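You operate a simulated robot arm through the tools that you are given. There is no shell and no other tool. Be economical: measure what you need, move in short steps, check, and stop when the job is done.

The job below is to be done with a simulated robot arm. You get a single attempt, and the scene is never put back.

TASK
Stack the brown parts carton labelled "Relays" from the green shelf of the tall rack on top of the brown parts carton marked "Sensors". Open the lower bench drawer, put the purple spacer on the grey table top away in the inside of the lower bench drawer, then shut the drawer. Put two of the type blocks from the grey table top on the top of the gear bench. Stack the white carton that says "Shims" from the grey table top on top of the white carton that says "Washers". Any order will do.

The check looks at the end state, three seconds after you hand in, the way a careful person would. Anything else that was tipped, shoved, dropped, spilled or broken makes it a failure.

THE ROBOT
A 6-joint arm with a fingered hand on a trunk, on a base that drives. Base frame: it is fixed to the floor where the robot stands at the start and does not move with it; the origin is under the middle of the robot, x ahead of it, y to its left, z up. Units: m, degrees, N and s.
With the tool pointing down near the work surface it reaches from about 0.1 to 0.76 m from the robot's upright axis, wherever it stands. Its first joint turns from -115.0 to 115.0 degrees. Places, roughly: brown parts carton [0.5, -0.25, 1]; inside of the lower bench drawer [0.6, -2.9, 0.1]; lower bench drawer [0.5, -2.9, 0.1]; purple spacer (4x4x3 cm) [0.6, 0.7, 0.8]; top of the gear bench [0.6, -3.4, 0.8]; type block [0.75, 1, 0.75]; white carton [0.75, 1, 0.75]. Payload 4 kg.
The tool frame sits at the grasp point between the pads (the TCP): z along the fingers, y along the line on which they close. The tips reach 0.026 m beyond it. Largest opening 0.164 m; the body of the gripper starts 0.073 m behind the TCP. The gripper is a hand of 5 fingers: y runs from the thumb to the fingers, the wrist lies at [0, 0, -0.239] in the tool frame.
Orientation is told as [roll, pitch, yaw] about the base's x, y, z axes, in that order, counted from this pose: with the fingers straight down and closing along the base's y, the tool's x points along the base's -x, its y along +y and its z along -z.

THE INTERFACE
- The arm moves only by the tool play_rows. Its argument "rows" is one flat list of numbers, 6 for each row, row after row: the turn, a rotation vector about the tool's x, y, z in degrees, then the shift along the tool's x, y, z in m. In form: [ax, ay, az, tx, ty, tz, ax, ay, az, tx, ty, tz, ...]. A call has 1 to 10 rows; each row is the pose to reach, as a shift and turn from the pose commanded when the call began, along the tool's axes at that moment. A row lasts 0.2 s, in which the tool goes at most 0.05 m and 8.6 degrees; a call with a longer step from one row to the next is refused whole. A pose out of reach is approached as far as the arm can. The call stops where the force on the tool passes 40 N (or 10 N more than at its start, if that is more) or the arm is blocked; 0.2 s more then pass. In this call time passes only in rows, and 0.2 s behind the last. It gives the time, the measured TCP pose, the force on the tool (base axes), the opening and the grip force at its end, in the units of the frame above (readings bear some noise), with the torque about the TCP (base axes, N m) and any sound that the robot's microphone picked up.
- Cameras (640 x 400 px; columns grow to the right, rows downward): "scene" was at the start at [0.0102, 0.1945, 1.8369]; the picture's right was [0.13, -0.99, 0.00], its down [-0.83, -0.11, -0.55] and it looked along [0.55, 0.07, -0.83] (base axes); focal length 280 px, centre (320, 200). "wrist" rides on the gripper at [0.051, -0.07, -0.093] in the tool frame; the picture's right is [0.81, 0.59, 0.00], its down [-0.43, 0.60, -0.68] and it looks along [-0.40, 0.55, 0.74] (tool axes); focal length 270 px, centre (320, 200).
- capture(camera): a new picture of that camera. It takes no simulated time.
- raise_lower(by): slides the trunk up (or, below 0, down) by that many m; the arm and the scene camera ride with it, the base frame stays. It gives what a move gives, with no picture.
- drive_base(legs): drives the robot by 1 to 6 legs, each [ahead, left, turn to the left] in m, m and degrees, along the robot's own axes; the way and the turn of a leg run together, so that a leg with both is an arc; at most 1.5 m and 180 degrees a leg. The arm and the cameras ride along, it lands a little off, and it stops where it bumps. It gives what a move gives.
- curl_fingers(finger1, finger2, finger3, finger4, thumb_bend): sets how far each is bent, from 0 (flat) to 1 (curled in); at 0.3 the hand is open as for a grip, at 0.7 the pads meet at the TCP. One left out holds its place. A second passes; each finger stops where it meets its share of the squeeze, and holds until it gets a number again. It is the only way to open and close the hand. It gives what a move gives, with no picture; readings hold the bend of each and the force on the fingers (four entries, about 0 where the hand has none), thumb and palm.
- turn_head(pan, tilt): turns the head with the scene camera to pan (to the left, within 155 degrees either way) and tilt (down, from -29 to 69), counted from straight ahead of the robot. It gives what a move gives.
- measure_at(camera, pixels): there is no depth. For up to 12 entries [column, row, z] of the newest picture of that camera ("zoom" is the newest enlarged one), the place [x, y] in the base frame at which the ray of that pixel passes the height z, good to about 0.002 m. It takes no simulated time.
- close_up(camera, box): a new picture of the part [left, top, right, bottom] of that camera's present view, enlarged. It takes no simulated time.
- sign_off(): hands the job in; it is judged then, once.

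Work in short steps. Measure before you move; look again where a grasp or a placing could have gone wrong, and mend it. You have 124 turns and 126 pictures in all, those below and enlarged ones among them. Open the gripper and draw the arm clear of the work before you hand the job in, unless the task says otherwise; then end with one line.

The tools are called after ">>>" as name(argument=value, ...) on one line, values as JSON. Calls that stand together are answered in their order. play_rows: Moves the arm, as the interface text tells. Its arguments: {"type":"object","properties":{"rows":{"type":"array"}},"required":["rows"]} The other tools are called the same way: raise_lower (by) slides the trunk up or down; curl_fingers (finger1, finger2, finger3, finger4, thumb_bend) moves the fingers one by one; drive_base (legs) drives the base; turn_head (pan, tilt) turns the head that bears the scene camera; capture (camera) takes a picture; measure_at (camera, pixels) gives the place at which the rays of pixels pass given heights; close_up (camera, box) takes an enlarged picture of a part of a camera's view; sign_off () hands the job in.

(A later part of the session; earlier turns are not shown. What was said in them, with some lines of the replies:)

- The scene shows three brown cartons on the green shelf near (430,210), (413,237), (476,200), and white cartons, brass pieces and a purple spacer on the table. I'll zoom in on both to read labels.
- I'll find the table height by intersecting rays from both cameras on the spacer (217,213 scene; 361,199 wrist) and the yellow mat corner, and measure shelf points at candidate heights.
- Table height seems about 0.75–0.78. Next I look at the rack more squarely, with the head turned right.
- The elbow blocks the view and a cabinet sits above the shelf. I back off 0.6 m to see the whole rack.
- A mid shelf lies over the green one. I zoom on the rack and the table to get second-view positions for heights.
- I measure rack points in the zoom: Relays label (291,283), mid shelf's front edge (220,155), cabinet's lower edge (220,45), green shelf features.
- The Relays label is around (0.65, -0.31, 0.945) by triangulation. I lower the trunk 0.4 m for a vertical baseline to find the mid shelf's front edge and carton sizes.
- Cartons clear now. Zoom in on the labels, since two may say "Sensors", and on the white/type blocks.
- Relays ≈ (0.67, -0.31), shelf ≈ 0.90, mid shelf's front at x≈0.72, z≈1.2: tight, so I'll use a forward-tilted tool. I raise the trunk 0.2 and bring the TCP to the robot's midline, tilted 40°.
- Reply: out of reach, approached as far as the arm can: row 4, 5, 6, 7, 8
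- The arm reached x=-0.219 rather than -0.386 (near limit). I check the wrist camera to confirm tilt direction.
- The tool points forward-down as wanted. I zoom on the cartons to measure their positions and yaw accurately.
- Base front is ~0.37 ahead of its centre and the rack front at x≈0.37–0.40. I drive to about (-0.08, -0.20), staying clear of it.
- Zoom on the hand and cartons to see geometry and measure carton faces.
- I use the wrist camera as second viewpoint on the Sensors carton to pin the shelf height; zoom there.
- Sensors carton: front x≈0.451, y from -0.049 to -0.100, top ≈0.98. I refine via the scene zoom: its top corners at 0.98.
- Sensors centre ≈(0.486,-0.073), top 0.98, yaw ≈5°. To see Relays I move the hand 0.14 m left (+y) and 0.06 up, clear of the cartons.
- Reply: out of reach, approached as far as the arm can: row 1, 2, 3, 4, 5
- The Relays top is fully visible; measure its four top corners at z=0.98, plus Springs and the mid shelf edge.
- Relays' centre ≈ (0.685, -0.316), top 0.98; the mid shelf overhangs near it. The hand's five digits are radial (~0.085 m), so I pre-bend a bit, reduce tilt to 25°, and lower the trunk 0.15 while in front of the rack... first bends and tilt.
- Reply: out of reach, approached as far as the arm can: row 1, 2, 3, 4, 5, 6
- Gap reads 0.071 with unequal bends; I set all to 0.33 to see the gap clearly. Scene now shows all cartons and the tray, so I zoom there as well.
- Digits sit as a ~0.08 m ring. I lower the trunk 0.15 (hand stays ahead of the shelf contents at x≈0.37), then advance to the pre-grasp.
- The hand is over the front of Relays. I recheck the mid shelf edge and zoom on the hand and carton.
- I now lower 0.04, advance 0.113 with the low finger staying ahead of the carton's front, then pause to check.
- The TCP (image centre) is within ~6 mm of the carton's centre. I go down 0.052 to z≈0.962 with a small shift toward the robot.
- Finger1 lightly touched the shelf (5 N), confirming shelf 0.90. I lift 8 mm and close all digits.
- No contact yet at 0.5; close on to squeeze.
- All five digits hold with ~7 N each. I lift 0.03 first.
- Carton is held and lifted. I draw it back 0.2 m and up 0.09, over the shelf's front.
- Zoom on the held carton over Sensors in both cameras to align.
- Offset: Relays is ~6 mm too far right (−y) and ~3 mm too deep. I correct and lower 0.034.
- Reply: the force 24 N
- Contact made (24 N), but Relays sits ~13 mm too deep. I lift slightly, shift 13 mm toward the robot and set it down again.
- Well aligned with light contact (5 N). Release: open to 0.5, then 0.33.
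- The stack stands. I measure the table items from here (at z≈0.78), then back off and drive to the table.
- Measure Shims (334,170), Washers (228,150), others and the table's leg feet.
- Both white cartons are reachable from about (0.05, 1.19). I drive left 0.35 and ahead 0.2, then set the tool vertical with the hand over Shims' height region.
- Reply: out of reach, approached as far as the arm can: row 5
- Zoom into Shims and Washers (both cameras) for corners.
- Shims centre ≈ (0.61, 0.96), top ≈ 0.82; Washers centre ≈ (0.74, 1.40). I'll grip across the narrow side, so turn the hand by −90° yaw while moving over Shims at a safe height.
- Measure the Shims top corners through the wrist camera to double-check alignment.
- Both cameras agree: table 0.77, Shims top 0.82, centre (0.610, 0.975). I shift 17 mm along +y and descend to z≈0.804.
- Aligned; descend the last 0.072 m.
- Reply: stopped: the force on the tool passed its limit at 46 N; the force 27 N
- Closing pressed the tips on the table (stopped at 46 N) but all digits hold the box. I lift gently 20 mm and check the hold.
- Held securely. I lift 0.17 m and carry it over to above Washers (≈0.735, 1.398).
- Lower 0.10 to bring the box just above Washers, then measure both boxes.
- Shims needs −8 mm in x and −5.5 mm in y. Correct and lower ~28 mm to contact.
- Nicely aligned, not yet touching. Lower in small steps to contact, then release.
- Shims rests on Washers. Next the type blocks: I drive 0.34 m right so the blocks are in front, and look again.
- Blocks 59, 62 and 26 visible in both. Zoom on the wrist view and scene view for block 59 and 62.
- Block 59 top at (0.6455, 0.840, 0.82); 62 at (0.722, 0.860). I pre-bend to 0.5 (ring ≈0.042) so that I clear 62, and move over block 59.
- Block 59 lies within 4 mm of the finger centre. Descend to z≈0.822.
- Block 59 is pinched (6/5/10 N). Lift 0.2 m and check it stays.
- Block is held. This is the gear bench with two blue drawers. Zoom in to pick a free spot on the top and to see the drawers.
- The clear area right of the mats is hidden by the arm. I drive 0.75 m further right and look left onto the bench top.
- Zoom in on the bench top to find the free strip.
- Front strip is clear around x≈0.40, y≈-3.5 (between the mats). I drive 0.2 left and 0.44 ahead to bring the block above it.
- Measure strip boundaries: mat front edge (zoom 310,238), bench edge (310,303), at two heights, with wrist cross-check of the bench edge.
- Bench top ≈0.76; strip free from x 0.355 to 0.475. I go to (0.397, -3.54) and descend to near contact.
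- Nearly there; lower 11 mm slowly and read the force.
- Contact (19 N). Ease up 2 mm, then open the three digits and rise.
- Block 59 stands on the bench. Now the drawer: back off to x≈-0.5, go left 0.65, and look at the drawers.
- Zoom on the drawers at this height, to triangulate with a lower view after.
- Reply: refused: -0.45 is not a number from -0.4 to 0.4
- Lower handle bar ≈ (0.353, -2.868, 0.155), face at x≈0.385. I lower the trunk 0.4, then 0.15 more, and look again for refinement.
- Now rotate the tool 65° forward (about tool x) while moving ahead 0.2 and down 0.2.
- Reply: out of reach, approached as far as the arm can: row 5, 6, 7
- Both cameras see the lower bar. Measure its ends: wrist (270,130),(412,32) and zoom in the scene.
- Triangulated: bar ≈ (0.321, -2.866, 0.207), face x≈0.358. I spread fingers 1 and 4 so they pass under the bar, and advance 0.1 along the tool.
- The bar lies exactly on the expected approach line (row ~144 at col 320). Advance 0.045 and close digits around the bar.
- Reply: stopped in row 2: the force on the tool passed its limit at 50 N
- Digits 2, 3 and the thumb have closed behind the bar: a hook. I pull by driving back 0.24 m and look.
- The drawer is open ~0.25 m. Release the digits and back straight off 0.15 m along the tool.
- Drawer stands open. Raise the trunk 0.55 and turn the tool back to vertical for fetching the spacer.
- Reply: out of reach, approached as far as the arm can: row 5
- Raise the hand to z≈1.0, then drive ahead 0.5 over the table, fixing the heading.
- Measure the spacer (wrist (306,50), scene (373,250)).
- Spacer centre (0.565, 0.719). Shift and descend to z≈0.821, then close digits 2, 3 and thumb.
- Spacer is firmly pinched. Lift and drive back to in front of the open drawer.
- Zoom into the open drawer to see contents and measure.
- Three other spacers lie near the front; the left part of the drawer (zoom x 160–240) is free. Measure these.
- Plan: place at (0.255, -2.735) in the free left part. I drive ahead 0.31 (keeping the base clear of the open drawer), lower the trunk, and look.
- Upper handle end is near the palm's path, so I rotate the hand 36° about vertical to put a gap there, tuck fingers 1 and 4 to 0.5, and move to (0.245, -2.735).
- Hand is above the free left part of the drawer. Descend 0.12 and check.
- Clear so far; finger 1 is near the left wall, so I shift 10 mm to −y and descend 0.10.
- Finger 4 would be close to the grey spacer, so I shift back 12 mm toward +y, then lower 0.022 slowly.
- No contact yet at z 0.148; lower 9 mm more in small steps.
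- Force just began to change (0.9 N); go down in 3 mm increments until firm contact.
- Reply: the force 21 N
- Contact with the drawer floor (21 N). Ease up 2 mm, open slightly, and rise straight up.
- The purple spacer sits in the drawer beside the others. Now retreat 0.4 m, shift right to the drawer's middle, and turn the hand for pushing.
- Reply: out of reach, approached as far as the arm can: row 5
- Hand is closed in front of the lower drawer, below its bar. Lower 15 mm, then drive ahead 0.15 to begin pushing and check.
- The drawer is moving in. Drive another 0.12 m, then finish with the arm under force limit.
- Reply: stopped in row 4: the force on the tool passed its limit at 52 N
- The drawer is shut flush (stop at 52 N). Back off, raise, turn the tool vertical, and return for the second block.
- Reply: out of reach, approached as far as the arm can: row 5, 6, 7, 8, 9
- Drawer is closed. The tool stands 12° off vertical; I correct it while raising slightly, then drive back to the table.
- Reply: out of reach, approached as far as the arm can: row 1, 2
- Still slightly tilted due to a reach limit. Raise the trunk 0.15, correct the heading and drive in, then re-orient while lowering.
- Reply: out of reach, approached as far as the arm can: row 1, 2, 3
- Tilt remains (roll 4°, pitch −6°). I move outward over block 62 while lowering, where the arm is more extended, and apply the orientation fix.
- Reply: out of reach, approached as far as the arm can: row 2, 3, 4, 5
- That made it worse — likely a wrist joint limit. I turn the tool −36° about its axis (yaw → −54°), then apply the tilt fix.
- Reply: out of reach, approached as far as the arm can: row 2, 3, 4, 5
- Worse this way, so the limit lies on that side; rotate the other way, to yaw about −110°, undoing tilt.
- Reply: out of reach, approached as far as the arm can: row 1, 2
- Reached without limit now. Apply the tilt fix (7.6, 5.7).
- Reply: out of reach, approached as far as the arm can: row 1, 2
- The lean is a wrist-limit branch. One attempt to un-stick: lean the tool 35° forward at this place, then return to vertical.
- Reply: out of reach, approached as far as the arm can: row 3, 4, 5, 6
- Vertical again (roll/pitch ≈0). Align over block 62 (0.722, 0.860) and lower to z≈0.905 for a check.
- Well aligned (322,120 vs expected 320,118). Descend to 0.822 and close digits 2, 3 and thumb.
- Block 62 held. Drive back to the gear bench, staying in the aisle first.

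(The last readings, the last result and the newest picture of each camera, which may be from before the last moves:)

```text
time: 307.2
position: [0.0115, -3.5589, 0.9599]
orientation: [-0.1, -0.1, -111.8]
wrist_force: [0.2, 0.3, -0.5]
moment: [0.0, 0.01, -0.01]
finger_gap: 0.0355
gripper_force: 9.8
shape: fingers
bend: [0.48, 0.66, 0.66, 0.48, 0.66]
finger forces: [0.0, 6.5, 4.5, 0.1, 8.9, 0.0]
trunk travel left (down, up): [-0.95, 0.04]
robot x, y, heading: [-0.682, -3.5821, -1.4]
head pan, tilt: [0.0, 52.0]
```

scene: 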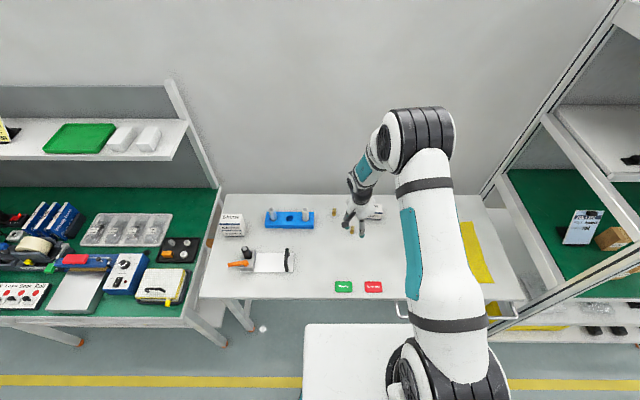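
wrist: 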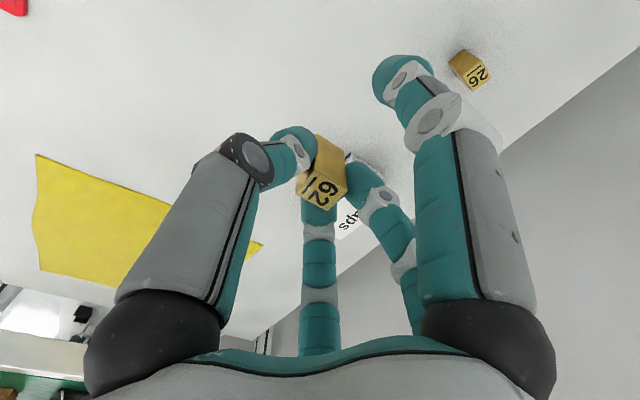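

Correct heading and advance over the bench's free strip right of block 59.

>>> drive_base(legs=[[0, -0.083, 1.4], [0.36, 0, 0]])

>>> turn_head(pan=-10, tilt=50)

>>> capture(camera="scene")

>>> capture(camera="wrist")

```text
time: 310.1
position: [0.3585, -3.6171, 0.9606]
orientation: [-0.1, -0.2, -109.9]
wrist_force: [0.4, -0.6, -1.0]
moment: [-0.02, 0.02, 0.03]
finger_gap: 0.0356
gripper_force: 9.9
shape: fingers
bend: [0.48, 0.66, 0.66, 0.48, 0.66]
finger forces: [0.0, 6.4, 4.6, 0.0, 9.0, 0.0]
trunk travel left (down, up): [-0.95, 0.04]
robot x, y, heading: [-0.3357, -3.6635, 0.8]
head pan, tilt: [0.0, 52.0]
```

```text
time: 310.8
position: [0.3568, -3.6172, 0.9614]
orientation: [-0.1, -0.1, -109.8]
wrist_force: [-0.1, 0.1, -1.2]
moment: [0.02, 0.02, 0.01]
finger_gap: 0.0356
gripper_force: 10.0
shape: fingers
bend: [0.48, 0.66, 0.66, 0.48, 0.66]
finger forces: [0.1, 6.5, 4.6, 0.0, 8.9, 0.0]
trunk travel left (down, up): [-0.95, 0.04]
robot x, y, heading: [-0.3377, -3.6656, 0.7]
head pan, tilt: [-10.0, 50.0]
```

```text
11 pictures are left
```

scene: 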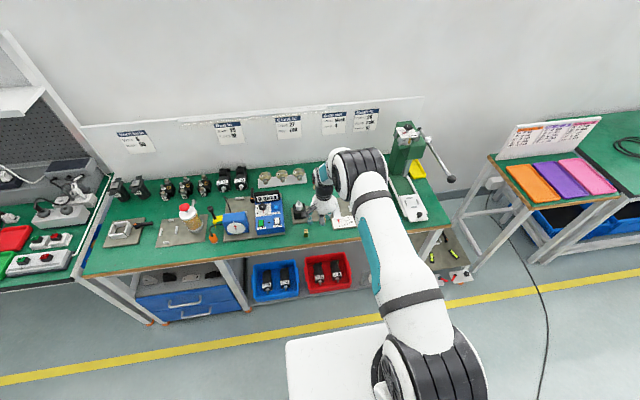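

```text
10 pictures are left
```

wrist: 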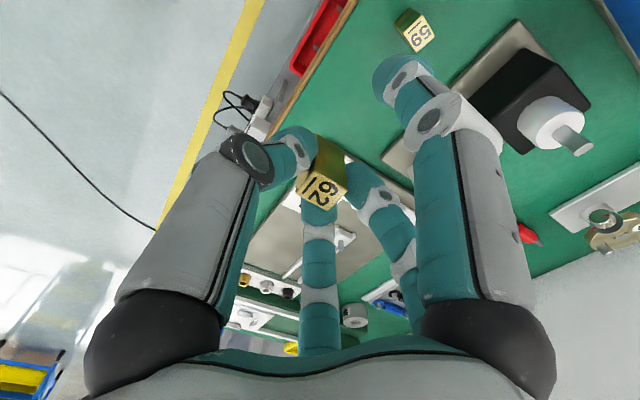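

Measure block 59 and the bench edge with the wrist camera, and the gauge mat in the scene zoom.

>>> measure_at(camera="wrist", pixels=[[416, 35, 0.81], [325, 45, 0.765], [275, 130, 0.765], [465, 97, 0.77]])

>>> close_up(camera="scene", box=[270, 180, 370, 260])

```text
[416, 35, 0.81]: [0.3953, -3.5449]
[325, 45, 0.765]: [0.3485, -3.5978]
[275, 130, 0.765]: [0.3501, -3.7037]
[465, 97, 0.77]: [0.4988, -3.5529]
```

```text
5.00 times, centred on (320, 220) of scene
```

zoom: 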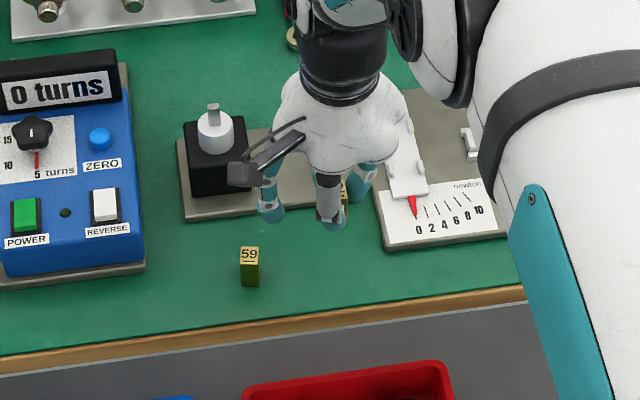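

Target (0.393, -3.625): 8 cm right of block 59, clear of the gauge mat. Move and descend to z≈0.83.

>>> play_rows(rows=[0, 0, 0, 0.0047, 0.0366, 0, 0, 0, 0, 0.0047, 0.0366, 0.04, 0, 0, 0, 0.0047, 0.0366, 0.08, 0, 0, 0, 0.0047, 0.0366, 0.115, 0, 0, 0, 0.0047, 0.0366, 0.132])

>>> close_up(camera="scene", box=[270, 180, 370, 260])

```text
time: 312.0
position: [0.3945, -3.6238, 0.8279]
orientation: [0.1, -0.1, -109.9]
wrist_force: [0.1, 0.5, -0.8]
moment: [-0.02, 0.06, -0.01]
finger_gap: 0.0356
gripper_force: 9.2
shape: fingers
bend: [0.48, 0.66, 0.66, 0.48, 0.66]
finger forces: [0.0, 6.2, 4.4, 0.0, 8.6, 0.1]
trunk travel left (down, up): [-0.95, 0.04]
robot x, y, heading: [-0.3334, -3.6609, 0.7]
head pan, tilt: [-10.0, 50.0]
```

```text
5.00 times, centred on (320, 220) of scene
```

zoom: 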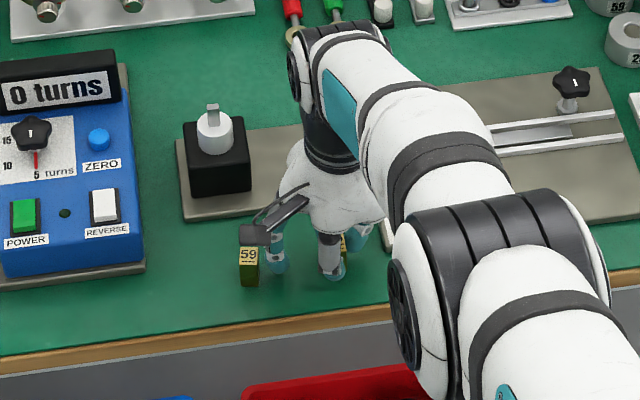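

Finger 1 keeps ~1 cm from block 59. Lower the final 11 mm.

>>> play_rows(rows=[0, 0, 0, 0, 0, 0.004, 0, 0, 0, 0, 0, 0.008, 0, 0, 0, 0, 0, 0.011])

```text
time: 312.8
position: [0.3908, -3.6248, 0.8215]
orientation: [0.1, -0.2, -109.9]
wrist_force: [1.2, -0.1, 3.6]
moment: [-0.02, -0.01, -0.03]
finger_gap: 0.0351
gripper_force: 10.7
shape: fingers
bend: [0.48, 0.65, 0.66, 0.48, 0.67]
finger forces: [0.0, 7.3, 5.1, 0.0, 9.1, 0.0]
out of reach, approached as far as the arm can: row 2, 3
trunk travel left (down, up): [-0.95, 0.04]
robot x, y, heading: [-0.3371, -3.6654, 0.7]
head pan, tilt: [-10.0, 50.0]
```

The arm's reach ended at 0.8215; I use the trunk to lower the remaining 5 mm.

>>> raise_lower(by=-0.004)

```text
time: 313.4
position: [0.3912, -3.6251, 0.819]
orientation: [0.3, -0.1, -109.9]
wrist_force: [0.3, -1.2, 18.9]
moment: [0.03, 0.02, 0.02]
finger_gap: 0.0353
gripper_force: 15.0
shape: fingers
bend: [0.48, 0.65, 0.66, 0.48, 0.67]
finger forces: [0.0, 9.6, 6.9, 0.0, 13.1, 0.0]
trunk travel left (down, up): [-0.946, 0.044]
robot x, y, heading: [-0.3365, -3.6595, 0.8]
head pan, tilt: [-10.0, 50.0]
```

Contact (19 N). Release and rise.

>>> curl_fingers(finger2=0.52, finger3=0.52, thumb_bend=0.52)

>>> play_rows(rows=[0, 0, 0, 0, 0, -0.03, 0, 0, 0, 0, 0, -0.07, 0, 0, 0, 0, 0, -0.11, 0, 0, 0, 0, 0, -0.15])

>>> drive_base(legs=[[-0.4, 0, 0]])

>>> turn_head(pan=5, tilt=40)

>>> close_up(camera="scene", box=[160, 120, 400, 300])

```text
time: 314.4
position: [0.3901, -3.6249, 0.8147]
orientation: [-0.1, -0.1, -109.9]
wrist_force: [0.7, 0.5, 1.1]
moment: [0.02, -0.04, 0.0]
finger_gap: 0.0428
gripper_force: 0.4
shape: fingers
bend: [0.48, 0.53, 0.52, 0.48, 0.52]
finger forces: [0.0, 1.1, 0.0, 0.1, 0.1, 0.0]
trunk travel left (down, up): [-0.946, 0.044]
robot x, y, heading: [-0.3388, -3.6634, 0.8]
head pan, tilt: [-10.0, 50.0]
```

```text
time: 315.4
position: [0.3913, -3.6226, 0.9646]
orientation: [-0.1, -0.2, -109.9]
wrist_force: [0.3, -0.4, -0.1]
moment: [0.03, -0.04, -0.01]
finger_gap: 0.0427
gripper_force: 0.0
shape: fingers
bend: [0.48, 0.52, 0.52, 0.48, 0.52]
finger forces: [0.0, 0.0, 0.0, 0.0, 0.0, 0.0]
trunk travel left (down, up): [-0.946, 0.044]
robot x, y, heading: [-0.3361, -3.6617, 0.6]
head pan, tilt: [-10.0, 50.0]
```

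```text
time: 317.9
position: [-0.0135, -3.63, 0.9665]
orientation: [0.0, -0.2, -110.0]
wrist_force: [0.1, 0.4, 0.6]
moment: [0.02, -0.03, 0.0]
finger_gap: 0.0429
gripper_force: 0.0
shape: fingers
bend: [0.48, 0.52, 0.52, 0.48, 0.52]
finger forces: [0.0, 0.0, 0.1, 0.0, 0.1, 0.0]
trunk travel left (down, up): [-0.946, 0.044]
robot x, y, heading: [-0.7429, -3.6671, 0.8]
head pan, tilt: [-10.0, 50.0]
```

```text
time: 318.6
position: [-0.0137, -3.6299, 0.9647]
orientation: [-0.1, -0.2, -110.1]
wrist_force: [-0.2, 0.4, 0.1]
moment: [-0.02, -0.02, 0.0]
finger_gap: 0.0429
gripper_force: 0.0
shape: fingers
bend: [0.48, 0.52, 0.52, 0.48, 0.52]
finger forces: [0.0, 0.0, 0.1, 0.0, 0.0, 0.1]
trunk travel left (down, up): [-0.946, 0.044]
robot x, y, heading: [-0.7438, -3.6709, 0.3]
head pan, tilt: [5.0, 40.0]
```

```text
2.22 times, centred on (280, 210) of scene
```

zoom: 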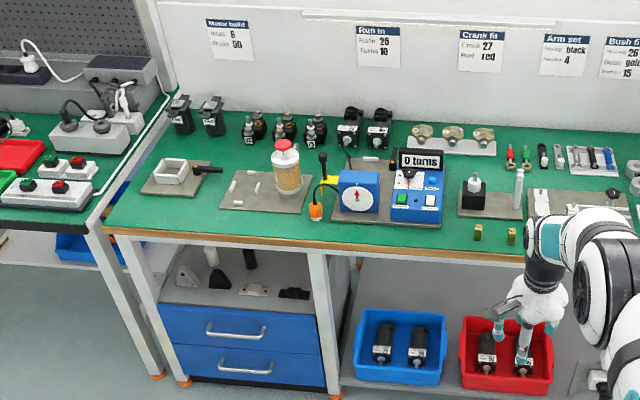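

Both blocks stand on the bench and the drawer looks shut. One closer look at the drawer and blocks.

>>> close_up(camera="scene", box=[210, 200, 370, 300])

```text
4.00 times, centred on (290, 250) of scene
```

zoom: 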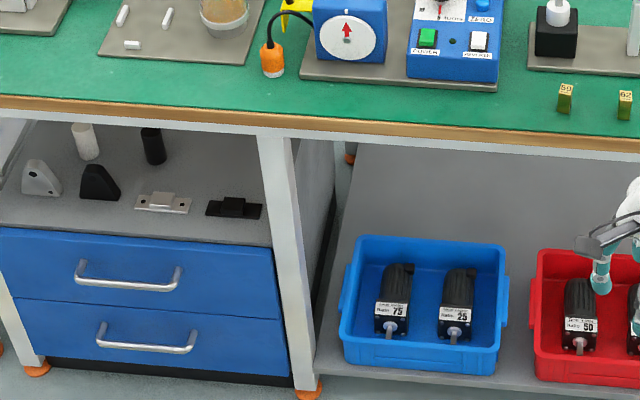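

The drawer is flush with the upper one and blocks 59 and 62 stand upright. I open the hand (the arm is already clear) and hand in.

>>> curl_fingers(finger1=0.3, finger2=0.3, finger3=0.3, finger4=0.3, thumb_bend=0.3)

>>> sign_off()

```text
time: 319.6
position: [-0.0127, -3.6303, 0.9651]
orientation: [-0.2, -0.1, -110.1]
wrist_force: [-1.2, 0.0, 0.9]
moment: [0.0, 0.0, 0.01]
finger_gap: 0.0906
gripper_force: 0.0
shape: fingers
bend: [0.3, 0.3, 0.3, 0.3, 0.3]
finger forces: [0.0, 0.0, 0.0, 0.1, 0.0, 0.0]
trunk travel left (down, up): [-0.946, 0.044]
robot x, y, heading: [-0.7431, -3.6681, 0.5]
head pan, tilt: [5.0, 40.0]
```

```text
The job is handed in.
```

I've handed the job in with all four parts done: Relays is stacked on Sensors, Shims is stacked on Washers, the purple spacer is in the shut lower drawer, and type blocks 59 and 62 are on the gear bench. I didn't take a last close look at the two carton stacks before handing in; both were standing when I released them.
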